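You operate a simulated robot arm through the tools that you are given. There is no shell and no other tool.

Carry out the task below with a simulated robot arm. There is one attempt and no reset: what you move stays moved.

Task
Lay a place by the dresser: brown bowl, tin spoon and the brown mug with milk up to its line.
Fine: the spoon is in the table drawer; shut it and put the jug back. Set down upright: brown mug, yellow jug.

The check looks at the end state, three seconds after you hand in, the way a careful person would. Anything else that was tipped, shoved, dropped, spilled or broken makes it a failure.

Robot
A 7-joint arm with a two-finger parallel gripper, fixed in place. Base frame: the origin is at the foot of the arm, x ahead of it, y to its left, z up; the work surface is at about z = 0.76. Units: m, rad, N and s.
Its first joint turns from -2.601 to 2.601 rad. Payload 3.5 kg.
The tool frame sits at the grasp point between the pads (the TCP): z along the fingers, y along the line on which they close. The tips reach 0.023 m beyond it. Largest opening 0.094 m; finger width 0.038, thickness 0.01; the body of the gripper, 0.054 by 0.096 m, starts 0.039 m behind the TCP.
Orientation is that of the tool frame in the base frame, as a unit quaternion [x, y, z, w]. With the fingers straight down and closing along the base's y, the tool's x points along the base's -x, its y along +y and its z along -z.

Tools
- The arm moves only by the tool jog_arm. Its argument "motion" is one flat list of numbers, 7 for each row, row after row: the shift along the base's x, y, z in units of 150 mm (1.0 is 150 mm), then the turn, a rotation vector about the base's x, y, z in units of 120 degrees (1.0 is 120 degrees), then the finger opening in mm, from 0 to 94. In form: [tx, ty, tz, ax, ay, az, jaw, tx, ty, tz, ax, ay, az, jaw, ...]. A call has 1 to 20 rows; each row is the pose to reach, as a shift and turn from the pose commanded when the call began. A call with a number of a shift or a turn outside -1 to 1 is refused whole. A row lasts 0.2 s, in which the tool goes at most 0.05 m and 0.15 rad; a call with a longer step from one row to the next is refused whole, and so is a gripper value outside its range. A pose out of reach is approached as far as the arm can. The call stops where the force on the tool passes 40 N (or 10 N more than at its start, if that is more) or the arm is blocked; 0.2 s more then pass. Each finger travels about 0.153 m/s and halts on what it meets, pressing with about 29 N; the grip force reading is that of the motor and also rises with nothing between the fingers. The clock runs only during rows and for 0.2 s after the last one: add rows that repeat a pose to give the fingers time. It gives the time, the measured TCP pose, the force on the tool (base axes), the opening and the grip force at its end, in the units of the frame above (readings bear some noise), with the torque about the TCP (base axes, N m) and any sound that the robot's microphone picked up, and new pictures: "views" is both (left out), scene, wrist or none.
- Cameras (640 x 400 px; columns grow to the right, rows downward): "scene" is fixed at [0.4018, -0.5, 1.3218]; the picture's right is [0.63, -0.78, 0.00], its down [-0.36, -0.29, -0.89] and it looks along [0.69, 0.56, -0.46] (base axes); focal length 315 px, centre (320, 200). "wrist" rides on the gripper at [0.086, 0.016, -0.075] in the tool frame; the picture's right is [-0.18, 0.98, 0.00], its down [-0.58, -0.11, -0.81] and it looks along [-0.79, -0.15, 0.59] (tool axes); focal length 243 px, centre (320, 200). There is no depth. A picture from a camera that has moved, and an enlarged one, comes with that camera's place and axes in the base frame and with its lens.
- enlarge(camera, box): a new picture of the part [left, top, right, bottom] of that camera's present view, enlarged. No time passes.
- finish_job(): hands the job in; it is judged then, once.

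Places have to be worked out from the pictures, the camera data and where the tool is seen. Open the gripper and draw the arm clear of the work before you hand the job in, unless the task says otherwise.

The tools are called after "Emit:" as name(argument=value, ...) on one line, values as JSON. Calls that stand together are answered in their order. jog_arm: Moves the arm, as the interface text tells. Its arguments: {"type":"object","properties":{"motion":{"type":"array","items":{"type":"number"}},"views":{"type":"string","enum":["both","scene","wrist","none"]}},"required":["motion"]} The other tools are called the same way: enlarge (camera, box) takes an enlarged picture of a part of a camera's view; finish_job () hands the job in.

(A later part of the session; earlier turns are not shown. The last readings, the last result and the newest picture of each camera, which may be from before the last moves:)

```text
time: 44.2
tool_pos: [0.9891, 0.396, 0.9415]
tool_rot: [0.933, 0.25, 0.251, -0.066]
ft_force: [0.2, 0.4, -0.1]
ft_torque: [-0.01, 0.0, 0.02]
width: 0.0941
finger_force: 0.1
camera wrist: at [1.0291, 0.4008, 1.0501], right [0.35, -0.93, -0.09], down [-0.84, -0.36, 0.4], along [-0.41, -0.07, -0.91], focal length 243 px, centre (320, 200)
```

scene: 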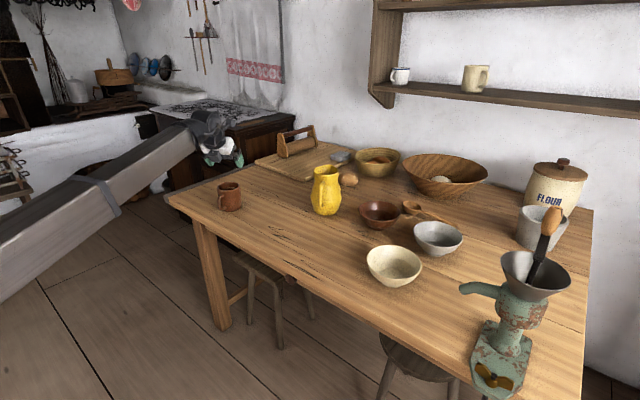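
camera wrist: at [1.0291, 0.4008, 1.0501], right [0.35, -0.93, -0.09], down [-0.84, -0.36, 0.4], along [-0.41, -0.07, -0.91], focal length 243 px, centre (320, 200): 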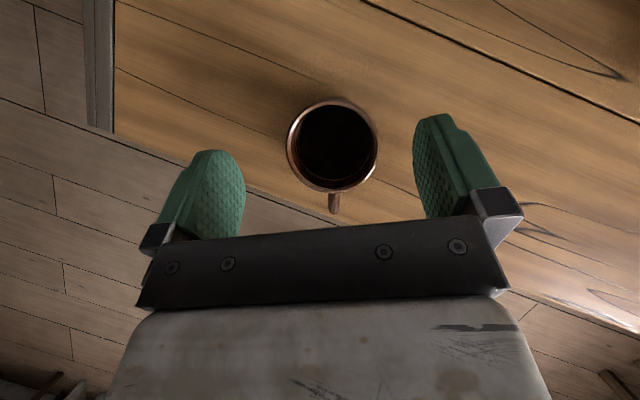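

The mug stands at about (0.988, 0.395). Next the brown bowl: I'll lift, spin the tool −90° so the fingers can pinch its near rim wall, then travel back toward it.

Emit:
jog_arm(motion=[-0.008, -0.012, 0.02, -0.013, -0.0075, 0.026, 94, -0.024, -0.036, 0.06, -0.039, -0.0225, 0.0779, 94, -0.042, -0.063, 0.105, -0.0682, -0.0394, 0.1364, 94, -0.06, -0.09, 0.15, -0.0974, -0.0563, 0.1949, 94, -0.078, -0.117, 0.195, -0.1267, -0.0731, 0.2533, 94, -0.096, -0.144, 0.24, -0.1559, -0.09, 0.3118, 94, -0.114, -0.171, 0.285, -0.1851, -0.1069, 0.3702, 94, -0.132, -0.198, 0.33, -0.2144, -0.1238, 0.4287, 94, -0.15, -0.225, 0.375, -0.2436, -0.1406, 0.4871, 94, -0.168, -0.252, 0.42, -0.2728, -0.1575, 0.5456, 94, -0.184, -0.276, 0.46, -0.2988, -0.1725, 0.5975, 94, -0.196, -0.294, 0.49, -0.3183, -0.1838, 0.6365, 94, -0.2, -0.3, 0.5, -0.3248, -0.1875, 0.6495, 94, -0.2, -0.3, 0.5, -0.3248, -0.1875, 0.6495, 94])

```text
time: 47.2
tool_pos: [0.9591, 0.3498, 1.0173]
tool_rot: [0.482, 0.837, 0.225, 0.129]
ft_force: [0.5, -0.3, 0.3]
ft_torque: [0.0, -0.01, 0.0]
width: 0.094
finger_force: 0.0
camera wrist: at [0.8948, 0.4142, 1.0895], right [0.83, 0.27, 0.49], down [-0.14, -0.75, 0.64], along [0.54, -0.6, -0.59], focal length 243 px, centre (320, 200)
```

scene: 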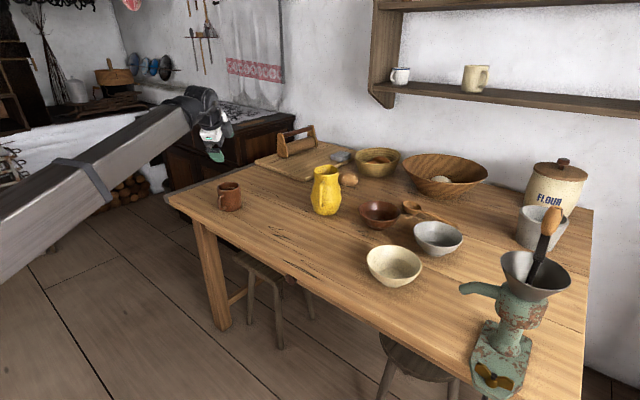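
wrist: 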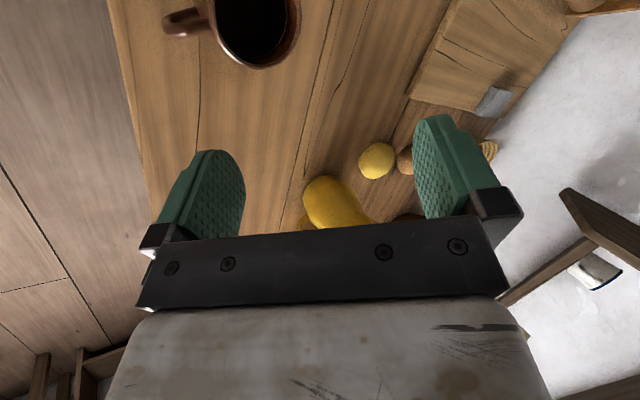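

Now travelling toward the bowl along y at x≈0.96 (clear of the jug), yawing to face it.

Emit:
jog_arm(motion=[0, -0.05, 0, 0, 0, -0.005, 94, 0, -0.2, 0, 0, 0, -0.02, 80, 0, -0.4, 0, 0, 0, -0.04, 70, 0, -0.6, 0, 0, 0, -0.06, 60, 0, -0.8, 0, 0, 0, -0.08, 50, 0, -0.95, 0, 0, 0, -0.095, 40, 0, -1.0, 0, 0, 0, -0.1, 36], views="none")

Emit:
jog_arm(motion=[0, -0.05, 0, 0, 0, -0.005, 36, 0, -0.2, 0, 0, 0, -0.02, 36, 0, -0.4, 0, 0, 0, -0.04, 36, 0, -0.6, 0, 0, 0, -0.06, 36, 0, -0.8, 0, 0, 0, -0.08, 36, 0, -0.95, 0, 0, 0, -0.095, 36, 0, -1.0, 0, 0, 0, -0.1, 36], views="none")

Emit:
jog_arm(motion=[0, -0.05, 0, 0, 0, -0.004, 36, 0.05, -0.2, 0, 0, 0, -0.018, 36, 0.2, -0.4, 0, 0, 0, -0.035, 36, 0.4, -0.58, 0, 0, 0, -0.053, 36, 0.6, -0.75, 0, 0, 0, -0.07, 36, 0.78, -0.88, 0, 0, 0, -0.083, 36, 0.86, -0.93, 0, 0, 0, -0.0875, 36, 0.86, -0.93, 0, 0, 0, -0.0875, 36])

```text
time: 48.8
tool_pos: [0.9602, 0.201, 1.016]
tool_rot: [0.568, 0.781, 0.211, 0.152]
ft_force: [0.5, 0.0, 0.9]
ft_torque: [0.0, -0.02, -0.02]
width: 0.0361
finger_force: 0.1
```

```text
time: 50.4
tool_pos: [0.9592, 0.0504, 1.0164]
tool_rot: [0.646, 0.717, 0.195, 0.173]
ft_force: [-0.2, 0.3, 0.2]
ft_torque: [-0.01, 0.02, 0.02]
width: 0.036
finger_force: 0.1
```

```text
time: 52.2
tool_pos: [1.0879, -0.0889, 1.0173]
tool_rot: [0.708, 0.656, 0.178, 0.19]
ft_force: [0.3, 0.0, 0.1]
ft_torque: [-0.02, 0.0, -0.05]
width: 0.0359
finger_force: 0.0
camera wrist: at [1.0712, 0.0004, 1.0908], right [0.83, -0.25, 0.49], down [-0.54, -0.54, 0.64], along [0.11, -0.8, -0.59], focal length 243 px, centre (320, 200)
```

scene: 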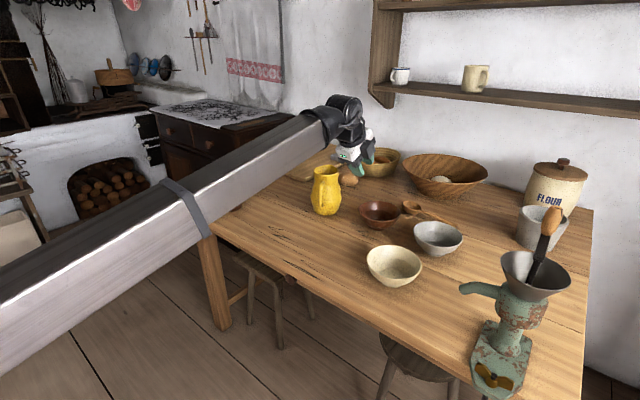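
wrist: 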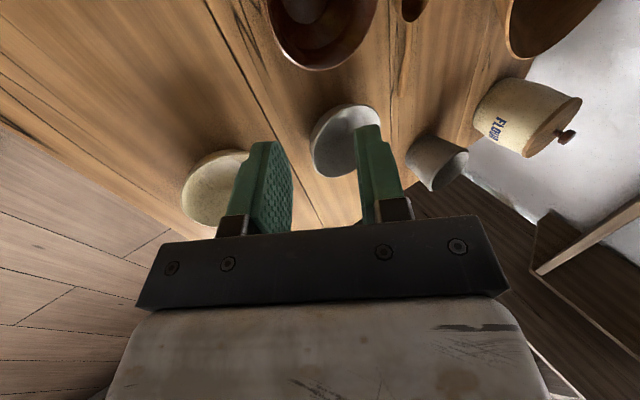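

The bowl is just ahead at about (1.223, −0.091), rim z≈0.814. I'll descend toward a pre-grasp point in front of its near rim and check the view and reach.

Emit:
jog_arm(motion=[0.01, 0.002, -0.04, 0, 0, 0, 36, 0.045, 0.007, -0.16, 0, 0, 0, 36, 0.09, 0.013, -0.31, 0, 0, 0, 36, 0.14, 0.02, -0.47, 0, 0, 0, 36, 0.18, 0.027, -0.62, 0, 0, 0, 36, 0.21, 0.031, -0.73, 0, 0, 0, 36, 0.227, 0.033, -0.78, 0, 0, 0, 36, 0.227, 0.033, -0.78, 0, 0, 0, 36])

```text
time: 54.0
tool_pos: [1.1229, -0.0841, 0.9003]
tool_rot: [0.709, 0.656, 0.178, 0.189]
ft_force: [-0.5, 0.1, 0.8]
ft_torque: [-0.01, -0.02, 0.0]
width: 0.0359
finger_force: 0.1
camera wrist: at [1.1054, 0.0043, 0.9728], right [0.83, -0.25, 0.49], down [-0.54, -0.54, 0.64], along [0.11, -0.8, -0.59], focal length 243 px, centre (320, 200)
```

scene: 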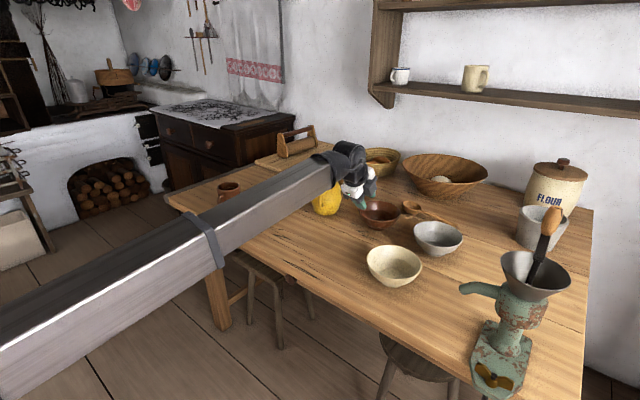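
wrist: 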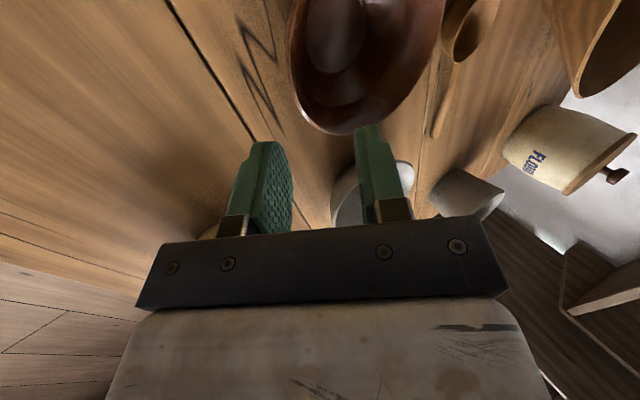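

Reach is fine, and the predicted grasp point projects right on the bowl's near rim. Advancing along the tool axis so the rim wall passes between the fingers.

Emit:
jog_arm(motion=[0.01, 0, -0.05, 0, 0, 0, 36, 0.04, -0.001, -0.19, 0, 0, 0, 36, 0.065, -0.003, -0.31, 0, 0, 0, 36, 0.074, -0.003, -0.342, 0, 0, 0, 36, 0.074, -0.003, -0.342, 0, 0, 0, 36])

```text
time: 55.2
tool_pos: [1.1337, -0.0844, 0.8483]
tool_rot: [0.709, 0.655, 0.178, 0.19]
ft_force: [-0.7, 0.8, -1.0]
ft_torque: [0.01, -0.02, -0.01]
width: 0.0359
finger_force: 0.0
camera wrist: at [1.1163, 0.004, 0.9214], right [0.83, -0.25, 0.49], down [-0.54, -0.54, 0.64], along [0.11, -0.8, -0.59], focal length 243 px, centre (320, 200)
```

scene: 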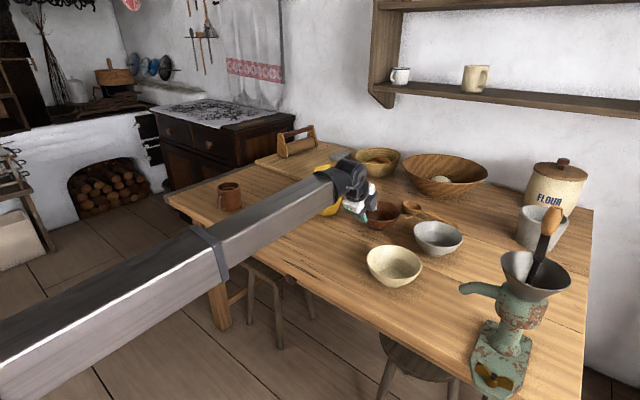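
wrist: 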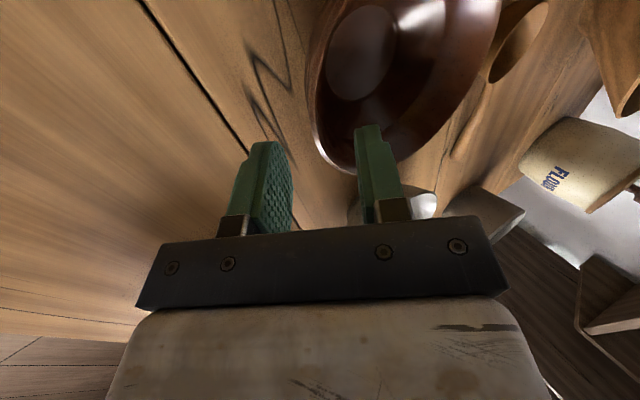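

The rim edge sits midway between the fingertips. Advancing the remaining 5 cm along the tool axis.

Emit:
jog_arm(motion=[0.02, -0.001, -0.033, 0, 0, 0, 36, 0.06, -0.004, -0.1, 0, 0, 0, 36, 0.1, -0.008, -0.167, 0, 0, 0, 36, 0.14, -0.011, -0.233, 0, 0, 0, 36, 0.169, -0.013, -0.282, 0, 0, 0, 36, 0.169, -0.013, -0.282, 0, 0, 0, 36])

```text
time: 56.6
tool_pos: [1.1589, -0.0869, 0.8061]
tool_rot: [0.709, 0.656, 0.178, 0.188]
ft_force: [-0.4, -0.3, -0.6]
ft_torque: [0.01, -0.01, 0.01]
width: 0.0362
finger_force: 0.0
camera wrist: at [1.1414, 0.0025, 0.8793], right [0.83, -0.25, 0.49], down [-0.54, -0.54, 0.64], along [0.11, -0.8, -0.59], focal length 243 px, centre (320, 200)
```

scene: 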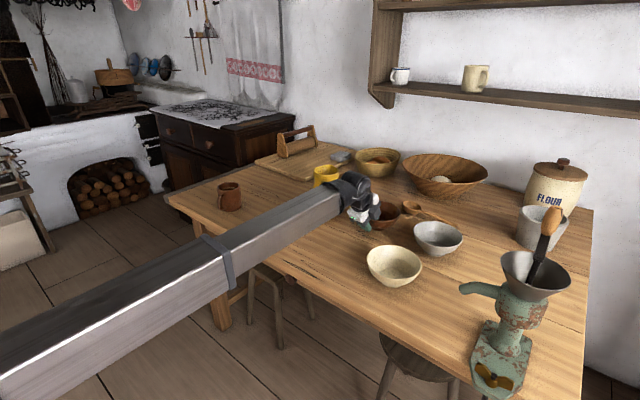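
wrist: 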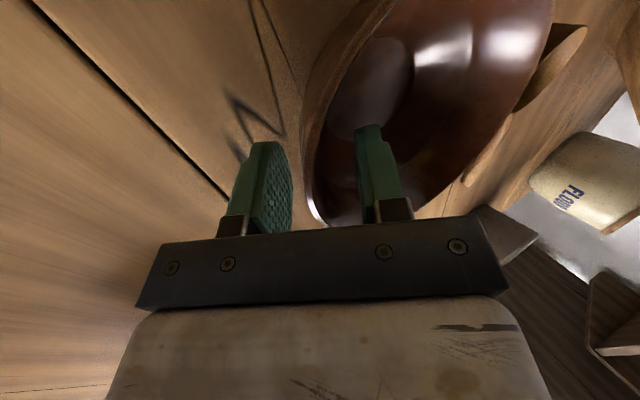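

The bowl wall is between the fingers with the inner finger inside. Closing slowly.

Emit:
jog_arm(motion=[0, 0, 0, 0, 0, 0, 30, 0, 0, 0, 0, 0, 0, 24, 0, 0, 0, 0, 0, 0, 18, 0, 0, 0, 0, 0, 0, 13, 0, 0, 0, 0, 0, 0, 9, 0, 0, 0, 0, 0, 0, 5, 0, 0, 0, 0, 0, 0, 0, 0, 0, 0, 0, 0, 0, 0])

```text
time: 58.4
tool_pos: [1.1579, -0.086, 0.806]
tool_rot: [0.709, 0.656, 0.178, 0.19]
ft_force: [-0.3, 0.2, -2.6]
ft_torque: [0.02, 0.13, 0.01]
width: 0.0071
finger_force: 29.2
camera wrist: at [1.1415, 0.0025, 0.8791], right [0.83, -0.25, 0.49], down [-0.54, -0.54, 0.64], along [0.11, -0.8, -0.59], focal length 243 px, centre (320, 200)
```

scene: 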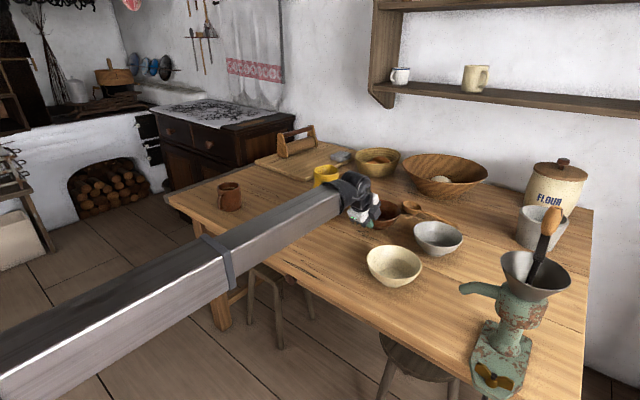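
wrist: 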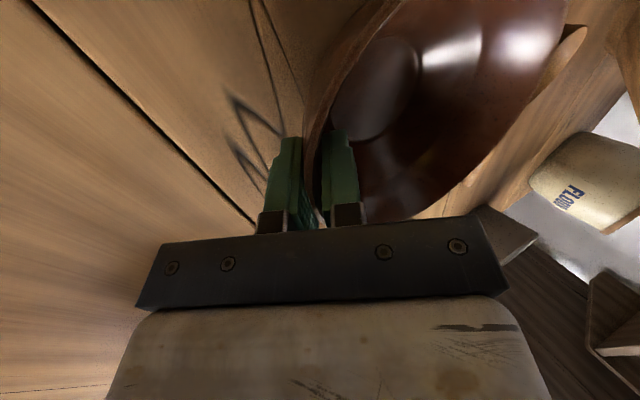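

Gripped on the 7 mm wall at 29 N. Lifting slowly straight up.

Emit:
jog_arm(motion=[0, 0, 0.03, 0, 0, 0, 0, 0, 0, 0.09, 0, 0, 0, 0, 0, 0, 0.18, 0, 0, 0, 0, 0, 0, 0.29, 0, 0, 0, 0, 0, 0, 0.4, 0, 0, 0, 0, 0, 0, 0.48, 0, 0, 0, 0, 0, 0, 0.52, 0, 0, 0, 0, 0, 0, 0.52, 0, 0, 0, 0])

```text
time: 60.2
tool_pos: [1.1589, -0.0861, 0.8843]
tool_rot: [0.709, 0.655, 0.178, 0.19]
ft_force: [0.5, -0.2, -2.8]
ft_torque: [0.02, 0.14, 0.0]
width: 0.0071
finger_force: 29.1
camera wrist: at [1.1411, 0.002, 0.9572], right [0.83, -0.25, 0.49], down [-0.54, -0.54, 0.64], along [0.11, -0.8, -0.59], focal length 243 px, centre (320, 200)
```

scene: 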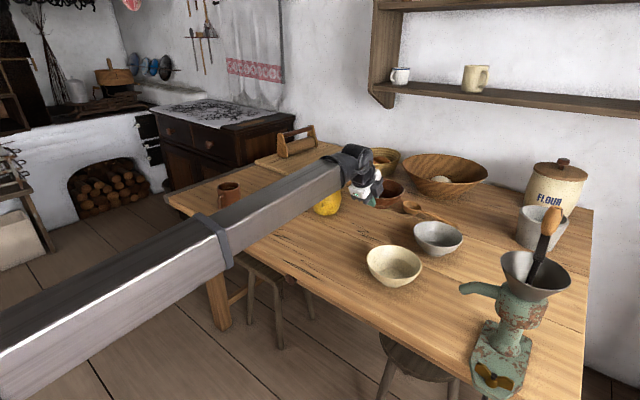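
wrist: 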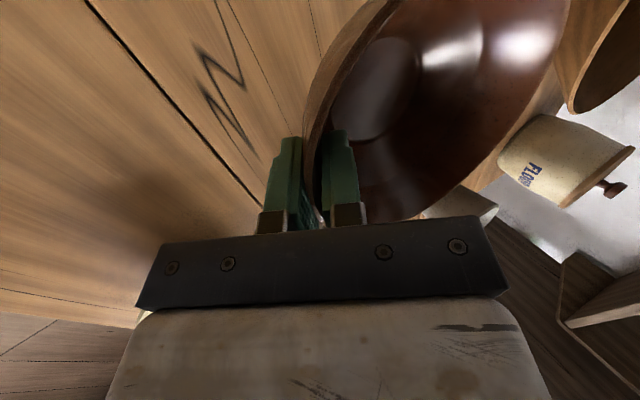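

The bowl hangs level (about 0.28 kg). Raising to z≈1.0 while drawing back, then carrying it high past the jug to the dresser end.

Emit:
jog_arm(motion=[-0.03, 0, 0.05, 0, 0, 0, 0, -0.12, 0, 0.17, 0, 0, 0, 0, -0.28, 0, 0.31, 0, 0, 0, 0, -0.45, 0, 0.45, 0, 0, 0, 0, -0.62, 0, 0.58, 0, 0, 0, 0, -0.78, 0, 0.69, 0, 0, 0, 0, -0.89, 0, 0.76, 0, 0, 0, 0, -0.927, 0, 0.77, 0, 0, 0, 0], views="none")

Emit:
jog_arm(motion=[0, 0.04, 0, 0, 0, 0.002, 0, 0, 0.15, 0, 0, 0, 0.01, 0, 0, 0.32, 0, 0, 0, 0.02, 0, 0, 0.5, 0, 0, 0, 0.031, 0, 0, 0.67, 0, 0, 0, 0.042, 0, 0, 0.83, 0, 0, 0, 0.052, 0, 0, 0.94, 0, 0, 0, 0.06, 0, 0, 0.98, 0, 0, 0, 0.0625, 0], views="none")

Emit:
jog_arm(motion=[0, 0.04, 0, 0, 0, 0.002, 0, 0, 0.15, 0, 0, 0, 0.01, 0, 0, 0.32, 0, 0, 0, 0.02, 0, 0, 0.5, 0, 0, 0, 0.031, 0, 0, 0.67, 0, 0, 0, 0.042, 0, 0, 0.83, 0, 0, 0, 0.052, 0, 0, 0.94, 0, 0, 0, 0.06, 0, 0, 0.98, 0, 0, 0, 0.0625, 0])

```text
time: 62.0
tool_pos: [1.0189, -0.0854, 1.0007]
tool_rot: [0.709, 0.656, 0.178, 0.189]
ft_force: [-0.5, 0.0, -2.5]
ft_torque: [0.04, 0.12, 0.01]
width: 0.007
finger_force: 28.8
```

```text
time: 63.8
tool_pos: [1.02, 0.0611, 1.0007]
tool_rot: [0.665, 0.701, 0.19, 0.177]
ft_force: [-0.5, 0.6, -2.1]
ft_torque: [-0.03, 0.14, 0.01]
width: 0.0069
finger_force: 29.4
```

```text
time: 65.6
tool_pos: [1.0195, 0.2068, 0.9995]
tool_rot: [0.617, 0.743, 0.201, 0.165]
ft_force: [-0.4, 1.1, -2.6]
ft_torque: [-0.02, 0.15, 0.0]
width: 0.0069
finger_force: 29.3
camera wrist: at [0.9799, 0.289, 1.0724], right [0.87, -0.03, 0.49], down [-0.38, -0.66, 0.64], along [0.31, -0.75, -0.59], focal length 243 px, centre (320, 200)
```

scene: 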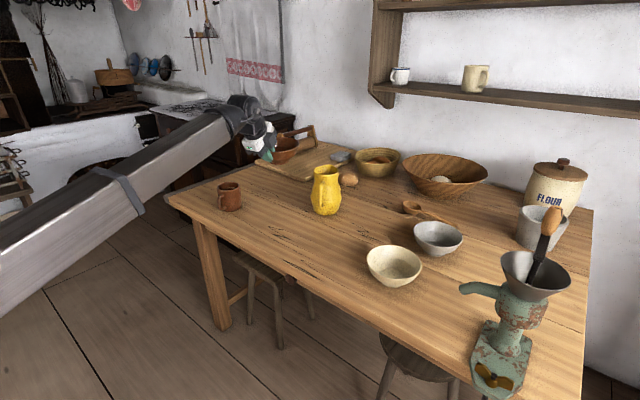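
wrist: 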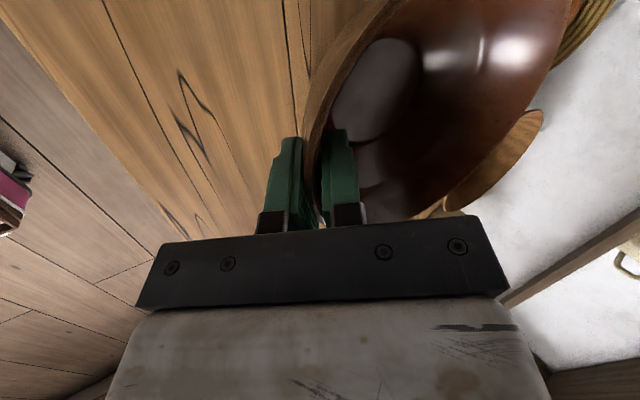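

Past the jug safely. Two more segments to the bowl's place.

Emit:
jog_arm(motion=[0, 0.04, 0, 0, 0, 0.002, 0, 0, 0.15, 0, 0, 0, 0.01, 0, 0, 0.32, 0, 0, 0, 0.02, 0, 0, 0.5, 0, 0, 0, 0.031, 0, 0, 0.67, 0, 0, 0, 0.042, 0, 0, 0.83, 0, 0, 0, 0.052, 0, 0, 0.94, 0, 0, 0, 0.06, 0, 0, 0.983, 0, 0, 0, 0.0625, 0], views="none")

Emit:
jog_arm(motion=[0, 0.04, 0, 0, 0, 0.002, 0, 0.01, 0.15, 0, 0, 0, 0.01, 0, 0.03, 0.32, 0, 0, 0, 0.02, 0, 0.05, 0.5, 0, 0, 0, 0.031, 0, 0.07, 0.67, 0, 0, 0, 0.042, 0, 0.083, 0.83, 0, 0, 0, 0.052, 0, 0.083, 0.94, 0, 0, 0, 0.06, 0, 0.083, 0.983, 0, 0, 0, 0.0625, 0, 0.083, 0.983, 0, 0, 0, 0.0625, 0])

```text
time: 67.4
tool_pos: [1.0206, 0.3559, 0.9996]
tool_rot: [0.567, 0.782, 0.211, 0.152]
ft_force: [1.1, 0.0, -1.7]
ft_torque: [-0.05, 0.14, -0.02]
width: 0.0068
finger_force: 28.9
```

```text
time: 69.4
tool_pos: [1.032, 0.501, 0.9995]
tool_rot: [0.515, 0.817, 0.221, 0.138]
ft_force: [0.3, 0.4, -2.3]
ft_torque: [-0.06, 0.13, 0.01]
width: 0.0065
finger_force: 29.3
camera wrist: at [0.9734, 0.5706, 1.0731], right [0.85, 0.2, 0.49], down [-0.2, -0.74, 0.64], along [0.49, -0.64, -0.59], focal length 243 px, centre (320, 200)
```

scene: 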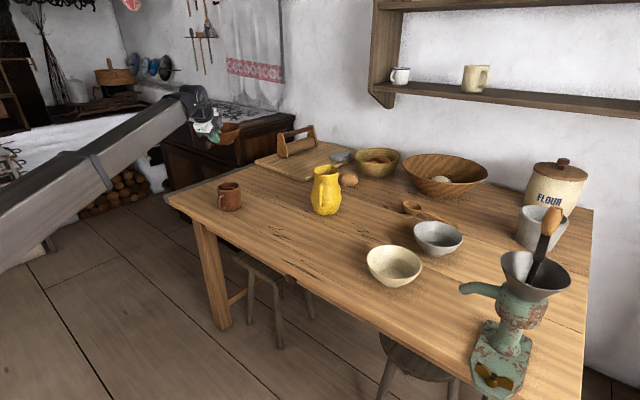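
wrist: 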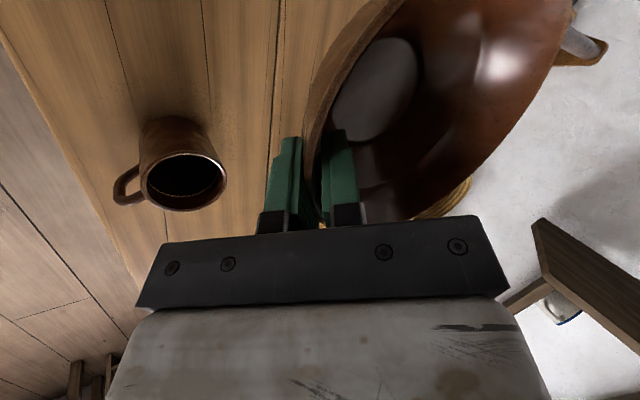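

Bowl is over its spot (~(1.09, 0.53)). Lowering in two stages.

Emit:
jog_arm(motion=[0, 0, -0.04, 0, 0, 0, 0, 0, 0, -0.16, 0, 0, 0, 0, 0, 0, -0.34, 0, 0, 0, 0, 0, 0, -0.54, 0, 0, 0, 0, 0, 0, -0.74, 0, 0, 0, 0, 0, 0, -0.9, 0, 0, 0, 0, 0, 0, -0.99, 0, 0, 0, 0, 0, 0, -1.0, 0, 0, 0, 0])

```text
time: 71.2
tool_pos: [1.0324, 0.5021, 0.8491]
tool_rot: [0.515, 0.817, 0.22, 0.137]
ft_force: [0.2, 0.0, -2.5]
ft_torque: [-0.09, 0.16, 0.0]
width: 0.0069
finger_force: 29.3
camera wrist: at [0.9734, 0.5708, 0.9225], right [0.85, 0.2, 0.49], down [-0.2, -0.74, 0.64], along [0.49, -0.64, -0.59], focal length 243 px, centre (320, 200)
```

scene: 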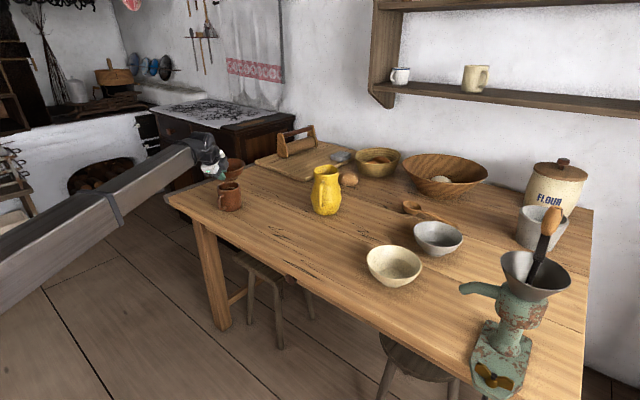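
wrist: 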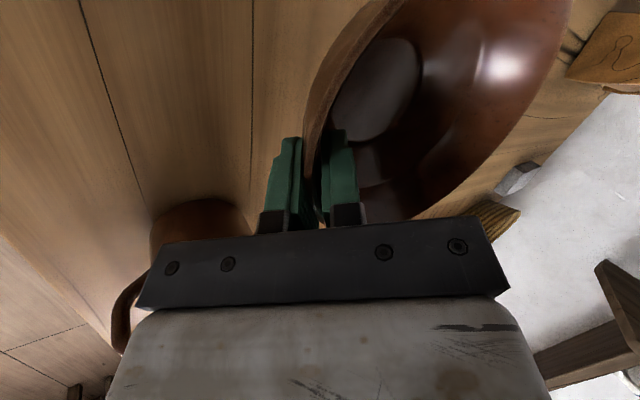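

Lowering the last 4 cm slowly to feel the table.

Emit:
jog_arm(motion=[0, 0, -0.04, 0, 0, 0, 0, 0, 0, -0.1, 0, 0, 0, 0, 0, 0, -0.16, 0, 0, 0, 0, 0, 0, -0.21, 0, 0, 0, 0, 0, 0, -0.245, 0, 0, 0, 0, 0, 0, -0.265, 0, 0, 0, 0, 0, 0, -0.277, 0, 0, 0, 0, 0, 0, -0.285, 0, 0, 0, 0, 0, 0, -0.285, 0, 0, 0, 0])

```text
time: 73.2
tool_pos: [1.0322, 0.5016, 0.8078]
tool_rot: [0.515, 0.817, 0.22, 0.138]
ft_force: [-0.5, 0.4, -2.6]
ft_torque: [-0.08, 0.18, 0.03]
width: 0.0068
finger_force: 29.2
camera wrist: at [0.9734, 0.5709, 0.88], right [0.85, 0.2, 0.49], down [-0.2, -0.74, 0.64], along [0.49, -0.64, -0.59], focal length 243 px, centre (320, 200)
```

scene: 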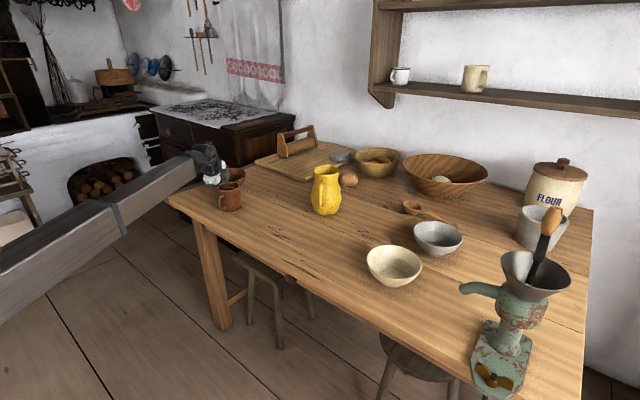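
wrist: 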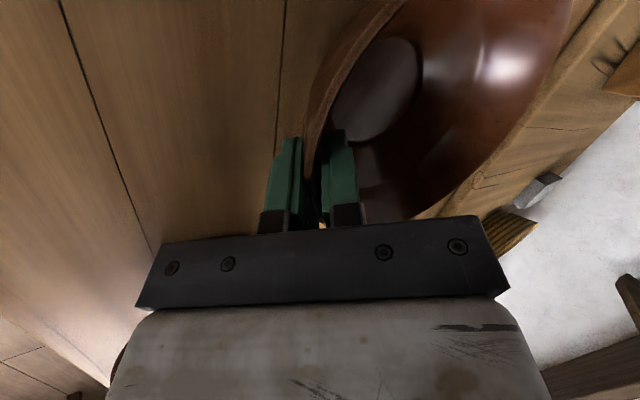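

No contact yet. Going down a few millimetres more in tiny steps.

Emit:
jog_arm(motion=[0, 0, -0.007, 0, 0, 0, 0, 0, 0, -0.014, 0, 0, 0, 0, 0, 0, -0.02, 0, 0, 0, 0, 0, 0, -0.02, 0, 0, 0, 0], views="none")

```text
time: 74.2
tool_pos: [1.0319, 0.5022, 0.8051]
tool_rot: [0.516, 0.816, 0.221, 0.138]
ft_force: [-0.2, 0.2, 11.5]
ft_torque: [0.08, -0.15, -0.01]
width: 0.0065
finger_force: 29.2
```

Firm contact now (+11 N). Easing up 1 mm, then opening gently.

Emit:
jog_arm(motion=[0, 0, 0.006, 0, 0, 0, 0, 0, 0, 0.006, 0, 0, 0, 0, 0, 0, 0.006, 0, 0, 0, 8, 0, 0, 0.006, 0, 0, 0, 14, 0, 0, 0.006, 0, 0, 0, 22, 0, 0, 0.006, 0, 0, 0, 30, 0, 0, 0.006, 0, 0, 0, 32, 0, 0, 0.006, 0, 0, 0, 32])

```text
time: 76.0
tool_pos: [1.0322, 0.5022, 0.804]
tool_rot: [0.515, 0.817, 0.22, 0.136]
ft_force: [0.0, -0.4, 1.1]
ft_torque: [-0.03, 0.01, -0.02]
width: 0.0321
finger_force: 0.1
camera wrist: at [0.9734, 0.571, 0.8778], right [0.85, 0.2, 0.49], down [-0.2, -0.74, 0.64], along [0.49, -0.64, -0.59], focal length 243 px, centre (320, 200)
```

scene: 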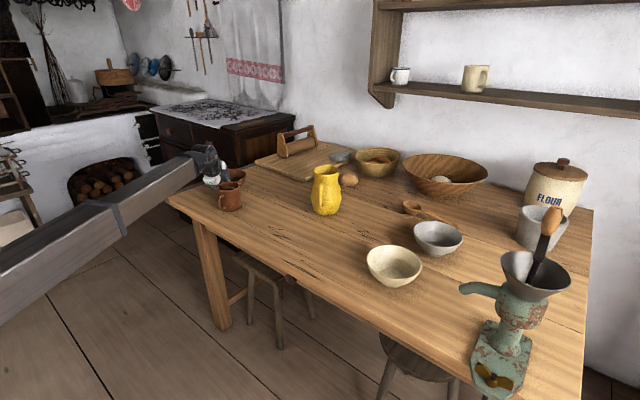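
wrist: 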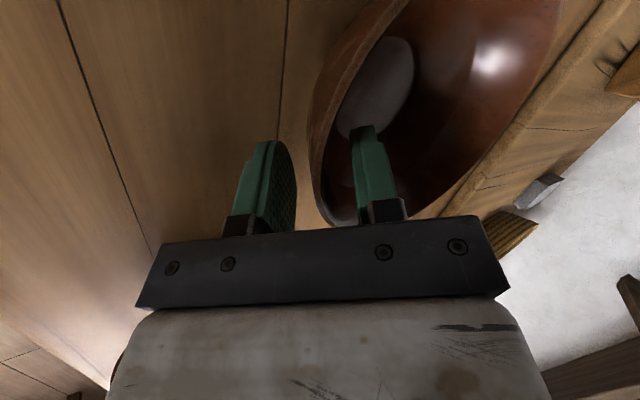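

Bowl released and settled. Withdrawing back along the tool axis and up.

Emit:
jog_arm(motion=[-0.012, -0.006, 0.023, 0, 0, 0, 32, -0.05, -0.024, 0.096, 0, 0, 0, 32, -0.11, -0.053, 0.21, 0, 0, 0, 32, -0.18, -0.087, 0.345, 0, 0, 0, 32, -0.24, -0.116, 0.48, 0, 0, 0, 32, -0.3, -0.147, 0.64, 0, 0, 0, 32, -0.32, -0.16, 0.8, 0, 0, 0, 32, -0.33, -0.16, 0.92, 0, 0, 0, 32, -0.33, -0.16, 0.97, 0, 0, 0, 32, -0.33, -0.16, 0.97, 0, 0, 0, 32])

```text
time: 78.2
tool_pos: [0.9838, 0.4783, 0.9506]
tool_rot: [0.515, 0.817, 0.221, 0.137]
ft_force: [1.0, -0.5, 0.1]
ft_torque: [-0.03, 0.0, 0.01]
width: 0.0318
finger_force: 0.0
camera wrist: at [0.9241, 0.5474, 1.0232], right [0.85, 0.2, 0.49], down [-0.2, -0.74, 0.64], along [0.49, -0.64, -0.59], focal length 243 px, centre (320, 200)
```

scene: 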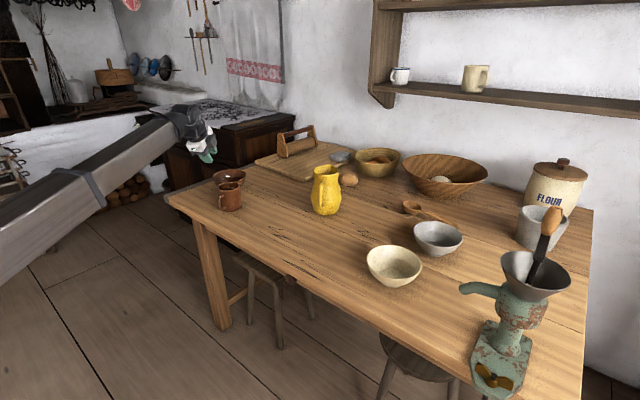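
wrist: 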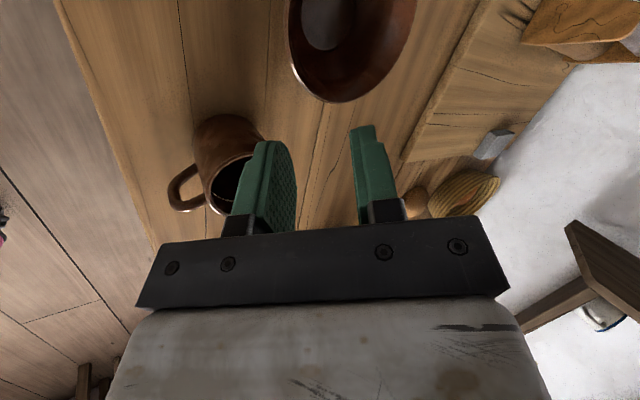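

Bowl and mug are in place. Next the drawer: I'll spin the tool back to camera-on-top while drawing back off the table to look at the knob.

Emit:
jog_arm(motion=[-0.032, -0.034, 0.008, 0.0136, 0.0066, -0.0259, 32, -0.096, -0.102, 0.024, 0.0408, 0.0197, -0.0778, 32, -0.168, -0.178, 0.042, 0.0714, 0.0344, -0.1361, 32, -0.24, -0.255, 0.06, 0.102, 0.0492, -0.1944, 32, -0.312, -0.331, 0.078, 0.1326, 0.064, -0.2527, 32, -0.384, -0.408, 0.096, 0.1632, 0.0787, -0.311, 32, -0.456, -0.484, 0.114, 0.1938, 0.0935, -0.3694, 32, -0.528, -0.561, 0.132, 0.2244, 0.1082, -0.4277, 32, -0.6, -0.637, 0.15, 0.255, 0.123, -0.486, 32, -0.672, -0.714, 0.168, 0.2856, 0.1378, -0.5443, 32, -0.736, -0.782, 0.184, 0.3128, 0.1509, -0.5962, 32, -0.784, -0.833, 0.196, 0.3332, 0.1607, -0.635, 32, -0.8, -0.85, 0.2, 0.34, 0.164, -0.648, 32, -0.8, -0.85, 0.2, 0.34, 0.164, -0.648, 32], views="none")

Emit:
jog_arm(motion=[-0.04, -0.04, 0.01, 0.004, -0.008, 0, 40, -0.16, -0.17, 0.03, 0.016, -0.033, 0, 50, -0.32, -0.34, 0.06, 0.029, -0.06, 0, 60, -0.5, -0.52, 0.1, 0.044, -0.09, 0, 60, -0.68, -0.7, 0.14, 0.058, -0.12, 0, 60, -0.83, -0.86, 0.17, 0.069, -0.143, 0, 60, -0.92, -0.96, 0.19, 0.0725, -0.15, 0, 60, -0.95, -1.0, 0.2, 0.0725, -0.15, 0, 60, -0.95, -1.0, 0.2, 0.0725, -0.15, 0, 60])

```text
time: 81.2
tool_pos: [0.8652, 0.3529, 0.9798]
tool_rot: [0.937, 0.232, 0.255, -0.056]
ft_force: [0.7, 0.1, 0.4]
ft_torque: [-0.03, 0.01, -0.01]
width: 0.032
finger_force: 0.1
out of reach, approached as far as the arm can: row 13, 14
```

```text
time: 83.2
tool_pos: [0.7226, 0.2034, 1.0107]
tool_rot: [0.883, 0.2, 0.414, -0.096]
ft_force: [0.8, -0.2, -0.4]
ft_torque: [0.03, 0.0, -0.01]
width: 0.0598
finger_force: 0.1
out of reach, approached as far as the arm can: row 1, 2
camera wrist: at [0.7276, 0.1882, 1.1245], right [0.32, -0.94, -0.15], down [-0.94, -0.33, 0.07], along [-0.11, 0.12, -0.99], focal length 243 px, centre (320, 200)
```

scene: 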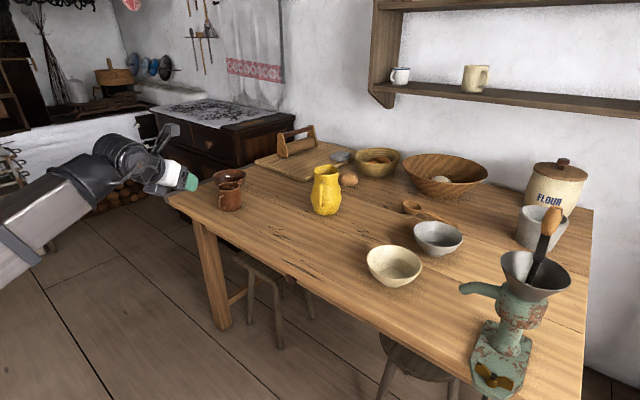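
wrist: 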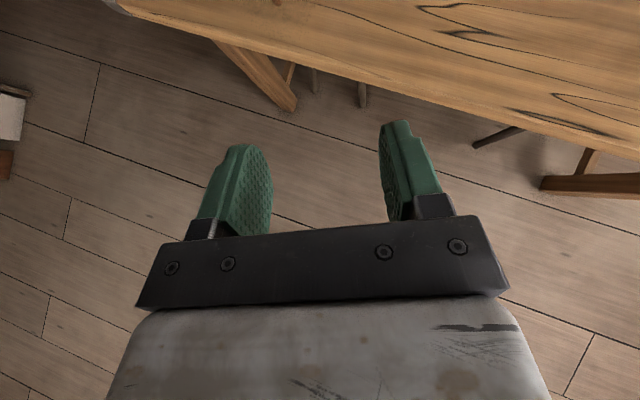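

Emit:
enlarge(camera="wrist", box=[420, 60, 640, 220])

```text
2.50 times, centred on (530, 140) of wrist
camera zoom: at [0.7276, 0.1882, 1.1245], right [0.32, -0.94, -0.15], down [-0.94, -0.33, 0.07], along [-0.11, 0.12, -0.99], focal length 606 px, centre (-205, 350)
```

zoom: 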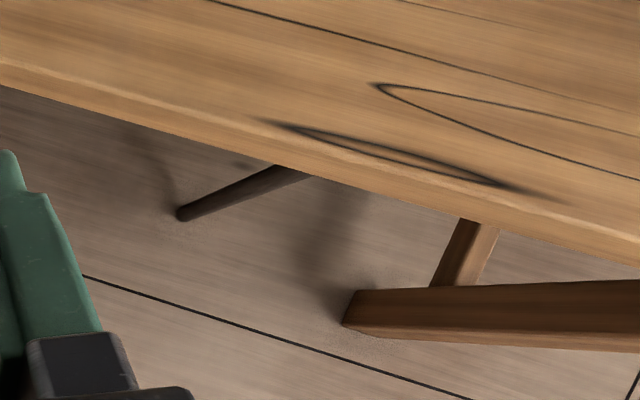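

Emit:
enlarge(camera="scene", box=[260, 250, 340, 300])

Emit:
enlarge(camera="scene", box=[330, 280, 490, 380])

```text
8.00 times, centred on (300, 275) of scene
camera zoom: at [0.4018, -0.5, 1.3218], right [0.63, -0.78, 0.0], down [-0.36, -0.29, -0.89], along [0.69, 0.56, -0.46], focal length 2517 px, centre (480, -400)
```

zoom: 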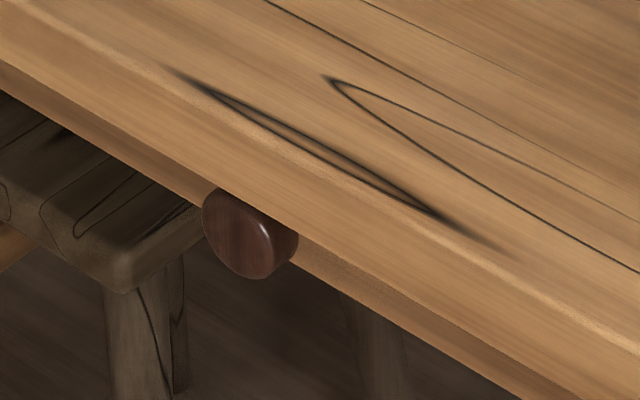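

```text
4.00 times, centred on (410, 330) of scene
camera zoom: at [0.4018, -0.5, 1.3218], right [0.63, -0.78, 0.0], down [-0.36, -0.29, -0.89], along [0.69, 0.56, -0.46], focal length 1259 px, centre (-40, -320)
```

zoom: 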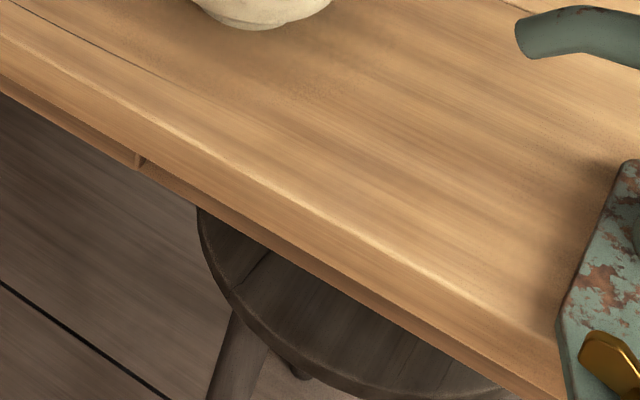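

The knob is tucked under the table's overhang (roughly (0.905, 0.015, 0.69), ∅≈34 mm), so it needs a near-horizontal approach; camera below will be clear and see it. I'll spin the tool −180° here in free space, shifting toward y≈0.

Emit:
jog_arm(motion=[0, -0.02, 0, -0.0277, -0.0134, 0.0256, 60, 0, -0.06, 0, -0.0762, -0.0369, 0.0703, 60, 0, -0.1, 0, -0.1247, -0.0603, 0.115, 60, 0, -0.15, 0, -0.1733, -0.0838, 0.1598, 60, 0, -0.2, 0, -0.2218, -0.1072, 0.2045, 60, 0, -0.25, 0, -0.2703, -0.1307, 0.2492, 60, 0, -0.3, 0, -0.3188, -0.1541, 0.2939, 60, 0, -0.35, 0, -0.3673, -0.1776, 0.3387, 60, 0, -0.4, 0, -0.4158, -0.201, 0.3834, 60, 0, -0.45, 0, -0.4643, -0.2245, 0.4281, 60, 0, -0.5, 0, -0.5128, -0.2479, 0.4729, 60, 0, -0.54, 0, -0.5613, -0.2714, 0.5176, 60, 0, -0.57, 0, -0.6098, -0.2948, 0.5623, 60, 0, -0.59, 0, -0.6583, -0.3183, 0.6071, 60, 0, -0.6, 0, -0.693, -0.335, 0.639, 60], views="none")

Emit:
jog_arm(motion=[0, -0.02, 0, -0.0277, -0.0134, 0.0256, 60, 0, -0.08, 0, -0.0762, -0.0369, 0.0703, 60, 0, -0.16, 0, -0.1247, -0.0603, 0.115, 60, 0, -0.26, 0, -0.1733, -0.0838, 0.1598, 60, 0, -0.36, 0, -0.2218, -0.1072, 0.2045, 60, 0, -0.45, 0, -0.2703, -0.1307, 0.2492, 60, 0, -0.53, 0, -0.3188, -0.1541, 0.2939, 60, 0, -0.58, 0, -0.3465, -0.1675, 0.3195, 60, 0, -0.6, 0, -0.3465, -0.1675, 0.3195, 60])

```text
time: 86.4
tool_pos: [0.7225, 0.1124, 1.0107]
tool_rot: [0.267, 0.865, 0.289, 0.31]
ft_force: [-0.5, -0.2, 1.3]
ft_torque: [0.02, 0.0, 0.0]
width: 0.0601
finger_force: 0.0
```

```text
time: 88.4
tool_pos: [0.723, 0.0232, 1.0094]
tool_rot: [-0.2, 0.883, 0.094, 0.414]
ft_force: [-0.5, -0.7, -0.3]
ft_torque: [-0.04, 0.0, 0.01]
width: 0.0599
finger_force: 0.1
camera wrist: at [0.6135, -0.0105, 0.9912], right [-0.32, 0.94, 0.14], down [-0.18, -0.21, 0.96], along [0.93, 0.28, 0.23], focal length 243 px, centre (320, 200)
```

scene: 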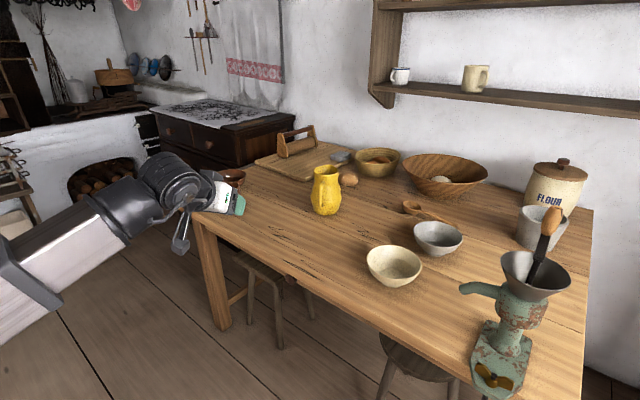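
wrist: 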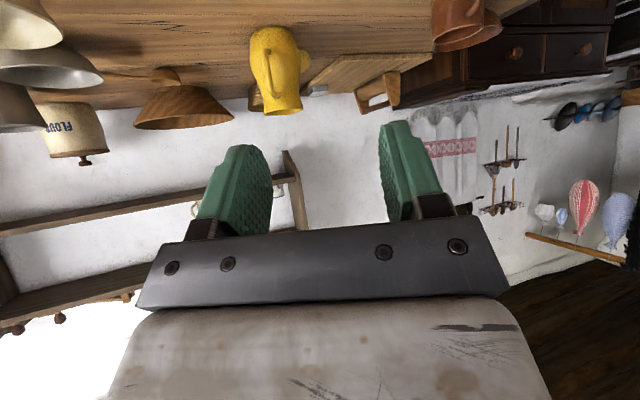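

Now yaw to face the drawer squarely, tilt up toward horizontal, and descend in front of the table.

Emit:
jog_arm(motion=[0, 0, -0.03, 0, 0, -0.01, 60, -0.03, 0, -0.12, 0, 0, -0.04, 60, -0.06, 0, -0.26, 0, 0, -0.08, 60, -0.09, 0, -0.42, 0, 0, -0.12, 60, -0.12, 0, -0.58, 0, 0, -0.16, 60, -0.15, 0, -0.72, 0, 0, -0.19, 60, -0.15, 0, -0.79, 0, 0, -0.2, 60, -0.15, 0, -0.8, 0, 0, -0.2, 60], views="none")

Emit:
jog_arm(motion=[0, 0, -0.03, 0.0004, -0.01, 0, 60, 0, 0, -0.12, 0.0014, -0.04, 0, 60, 0, 0, -0.26, 0.0028, -0.08, 0, 60, 0, 0, -0.42, 0.0042, -0.12, 0, 60, 0, 0, -0.58, 0.0056, -0.16, 0, 60, 0, 0, -0.74, 0.007, -0.195, 0, 60, 0, 0, -0.86, 0.0073, -0.208, 0, 60, 0, 0, -0.9, 0.0073, -0.208, 0, 60, 0, 0, -0.9, 0.0073, -0.208, 0, 60])

```text
time: 90.2
tool_pos: [0.6998, 0.0221, 0.89]
tool_rot: [-0.011, 0.905, 0.006, 0.426]
ft_force: [-0.5, 0.4, -0.2]
ft_torque: [-0.01, 0.01, -0.05]
width: 0.0599
finger_force: 0.1
```

```text
time: 92.2
tool_pos: [0.6995, 0.0233, 0.7539]
tool_rot: [-0.011, 0.791, 0.011, 0.611]
ft_force: [-0.7, -0.1, 0.0]
ft_torque: [-0.02, -0.02, 0.01]
width: 0.0601
finger_force: 0.1
camera wrist: at [0.6047, 0.0379, 0.6899], right [0.02, 0.98, 0.18], down [-0.63, -0.13, 0.77], along [0.78, -0.13, 0.62], focal length 243 px, centre (320, 200)
```

scene: 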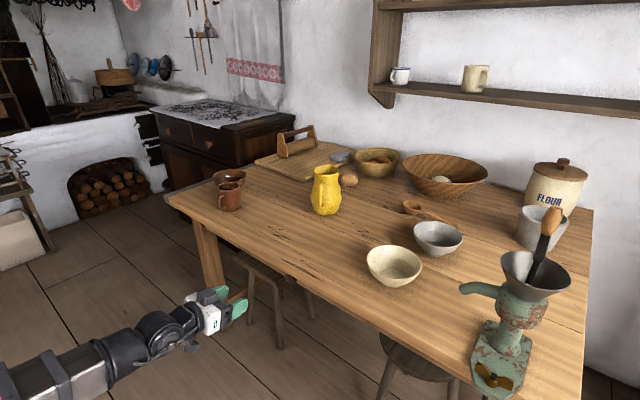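
wrist: 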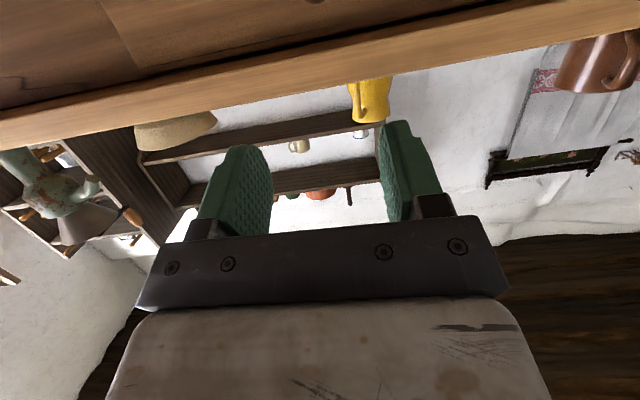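

The camera looks up at the table underside. Lowering to z≈0.69 to bring the knob into view.

Emit:
jog_arm(motion=[0, 0, -0.04, 0, 0, 0, 60, 0, 0, -0.14, 0, 0, 0, 60, 0, 0, -0.26, 0, 0, 0, 60, 0, 0, -0.36, 0, 0, 0, 60, 0, 0, -0.42, 0, 0, 0, 60, 0, 0, -0.427, 0, 0, 0, 60])

```text
time: 93.6
tool_pos: [0.6993, 0.0225, 0.6899]
tool_rot: [-0.01, 0.792, 0.01, 0.61]
ft_force: [0.8, -0.6, -0.4]
ft_torque: [-0.02, -0.02, -0.02]
width: 0.0597
finger_force: 0.1
camera wrist: at [0.6048, 0.0377, 0.6257], right [0.02, 0.98, 0.18], down [-0.63, -0.13, 0.77], along [0.78, -0.13, 0.62], focal length 243 px, centre (320, 200)
```

scene: 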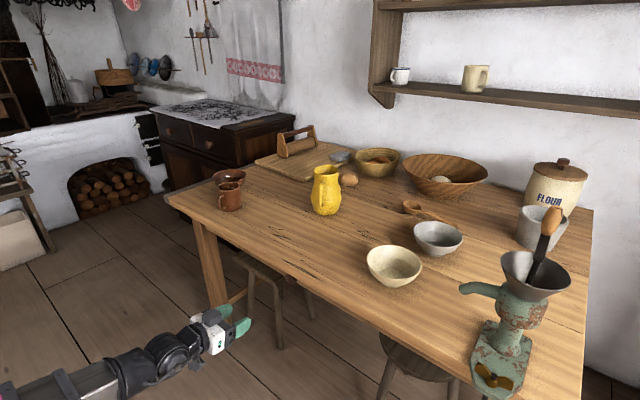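
wrist: 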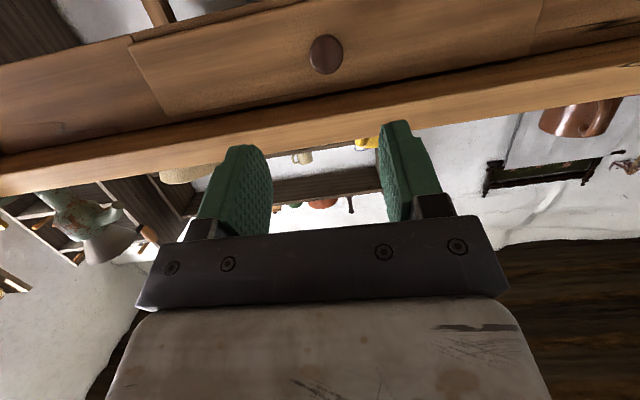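

The drawer front and its knob are clearly seen. Enlarging to measure.

Emit:
enlarge(camera="wrist", box=[230, 0, 422, 120])

Emit:
enlarge(camera="wrist", box=[0, 0, 640, 210])

```text
3.33 times, centred on (326, 60) of wrist
camera zoom: at [0.6048, 0.0377, 0.6257], right [0.02, 0.98, 0.18], down [-0.63, -0.13, 0.77], along [0.78, -0.13, 0.62], focal length 809 px, centre (300, 667)
```

zoom: 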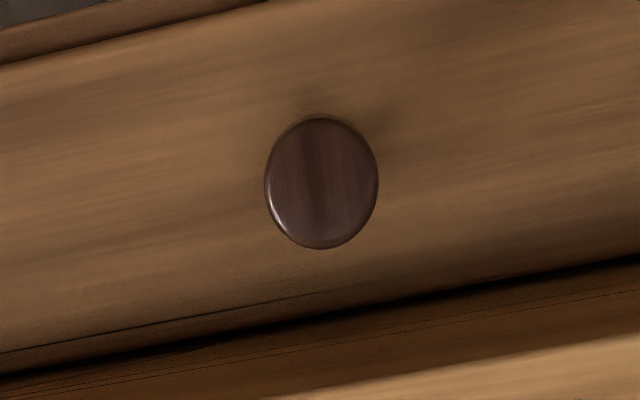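

```text
1.00 times, centred on (320, 105) of wrist (not enlarged: the box is as wide or as high as the picture)
camera zoom: at [0.6048, 0.0377, 0.6257], right [0.02, 0.98, 0.18], down [-0.63, -0.13, 0.77], along [0.78, -0.13, 0.62], focal length 243 px, centre (320, 295)
```

zoom: 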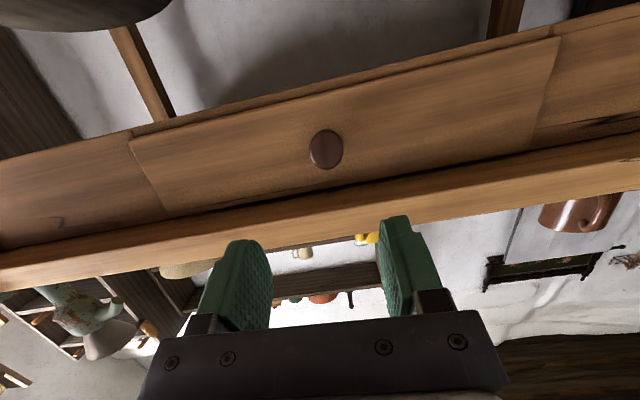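

Intersecting both camera rays puts the knob's face at about (0.92, 0.030, 0.67). Moving to a pre-grasp 7 cm in front of it.

Emit:
jog_arm(motion=[0.04, 0.002, -0.01, 0, 0, 0, 60, 0.16, 0.007, -0.03, 0, 0, 0, 60, 0.34, 0.014, -0.06, 0, 0, 0, 60, 0.54, 0.02, -0.09, 0, 0, 0, 60, 0.74, 0.03, -0.12, 0, 0, 0, 60, 0.9, 0.038, -0.133, 0, 0, 0, 60, 0.98, 0.04, -0.133, 0, 0, 0, 60, 1.0, 0.04, -0.133, 0, 0, 0, 60])

```text
time: 95.4
tool_pos: [0.851, 0.0282, 0.6719]
tool_rot: [-0.01, 0.792, 0.011, 0.611]
ft_force: [-0.7, 1.0, -0.4]
ft_torque: [-0.01, 0.02, 0.0]
width: 0.0603
finger_force: 0.0
camera wrist: at [0.755, 0.0434, 0.6065], right [0.02, 0.98, 0.18], down [-0.63, -0.13, 0.77], along [0.78, -0.13, 0.62], focal length 243 px, centre (320, 200)
```

scene: 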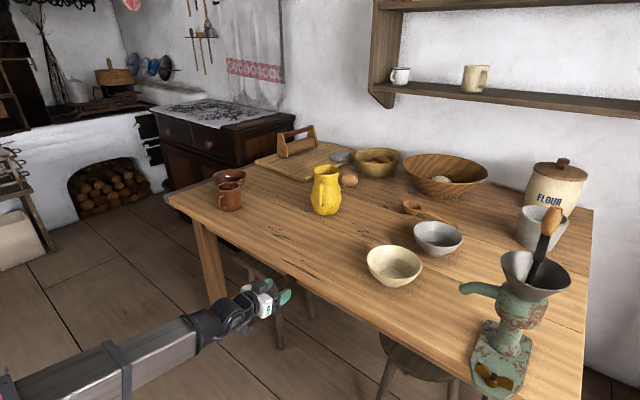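
wrist: 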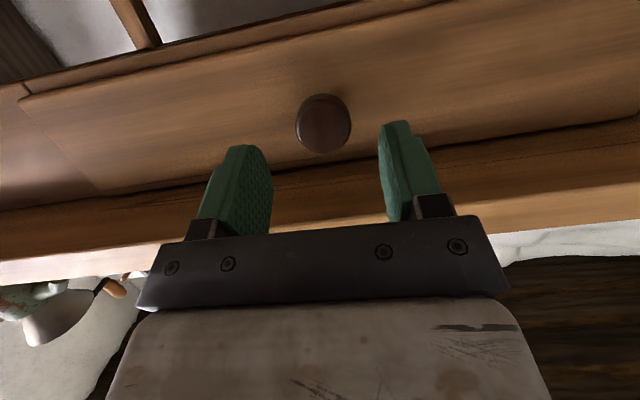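

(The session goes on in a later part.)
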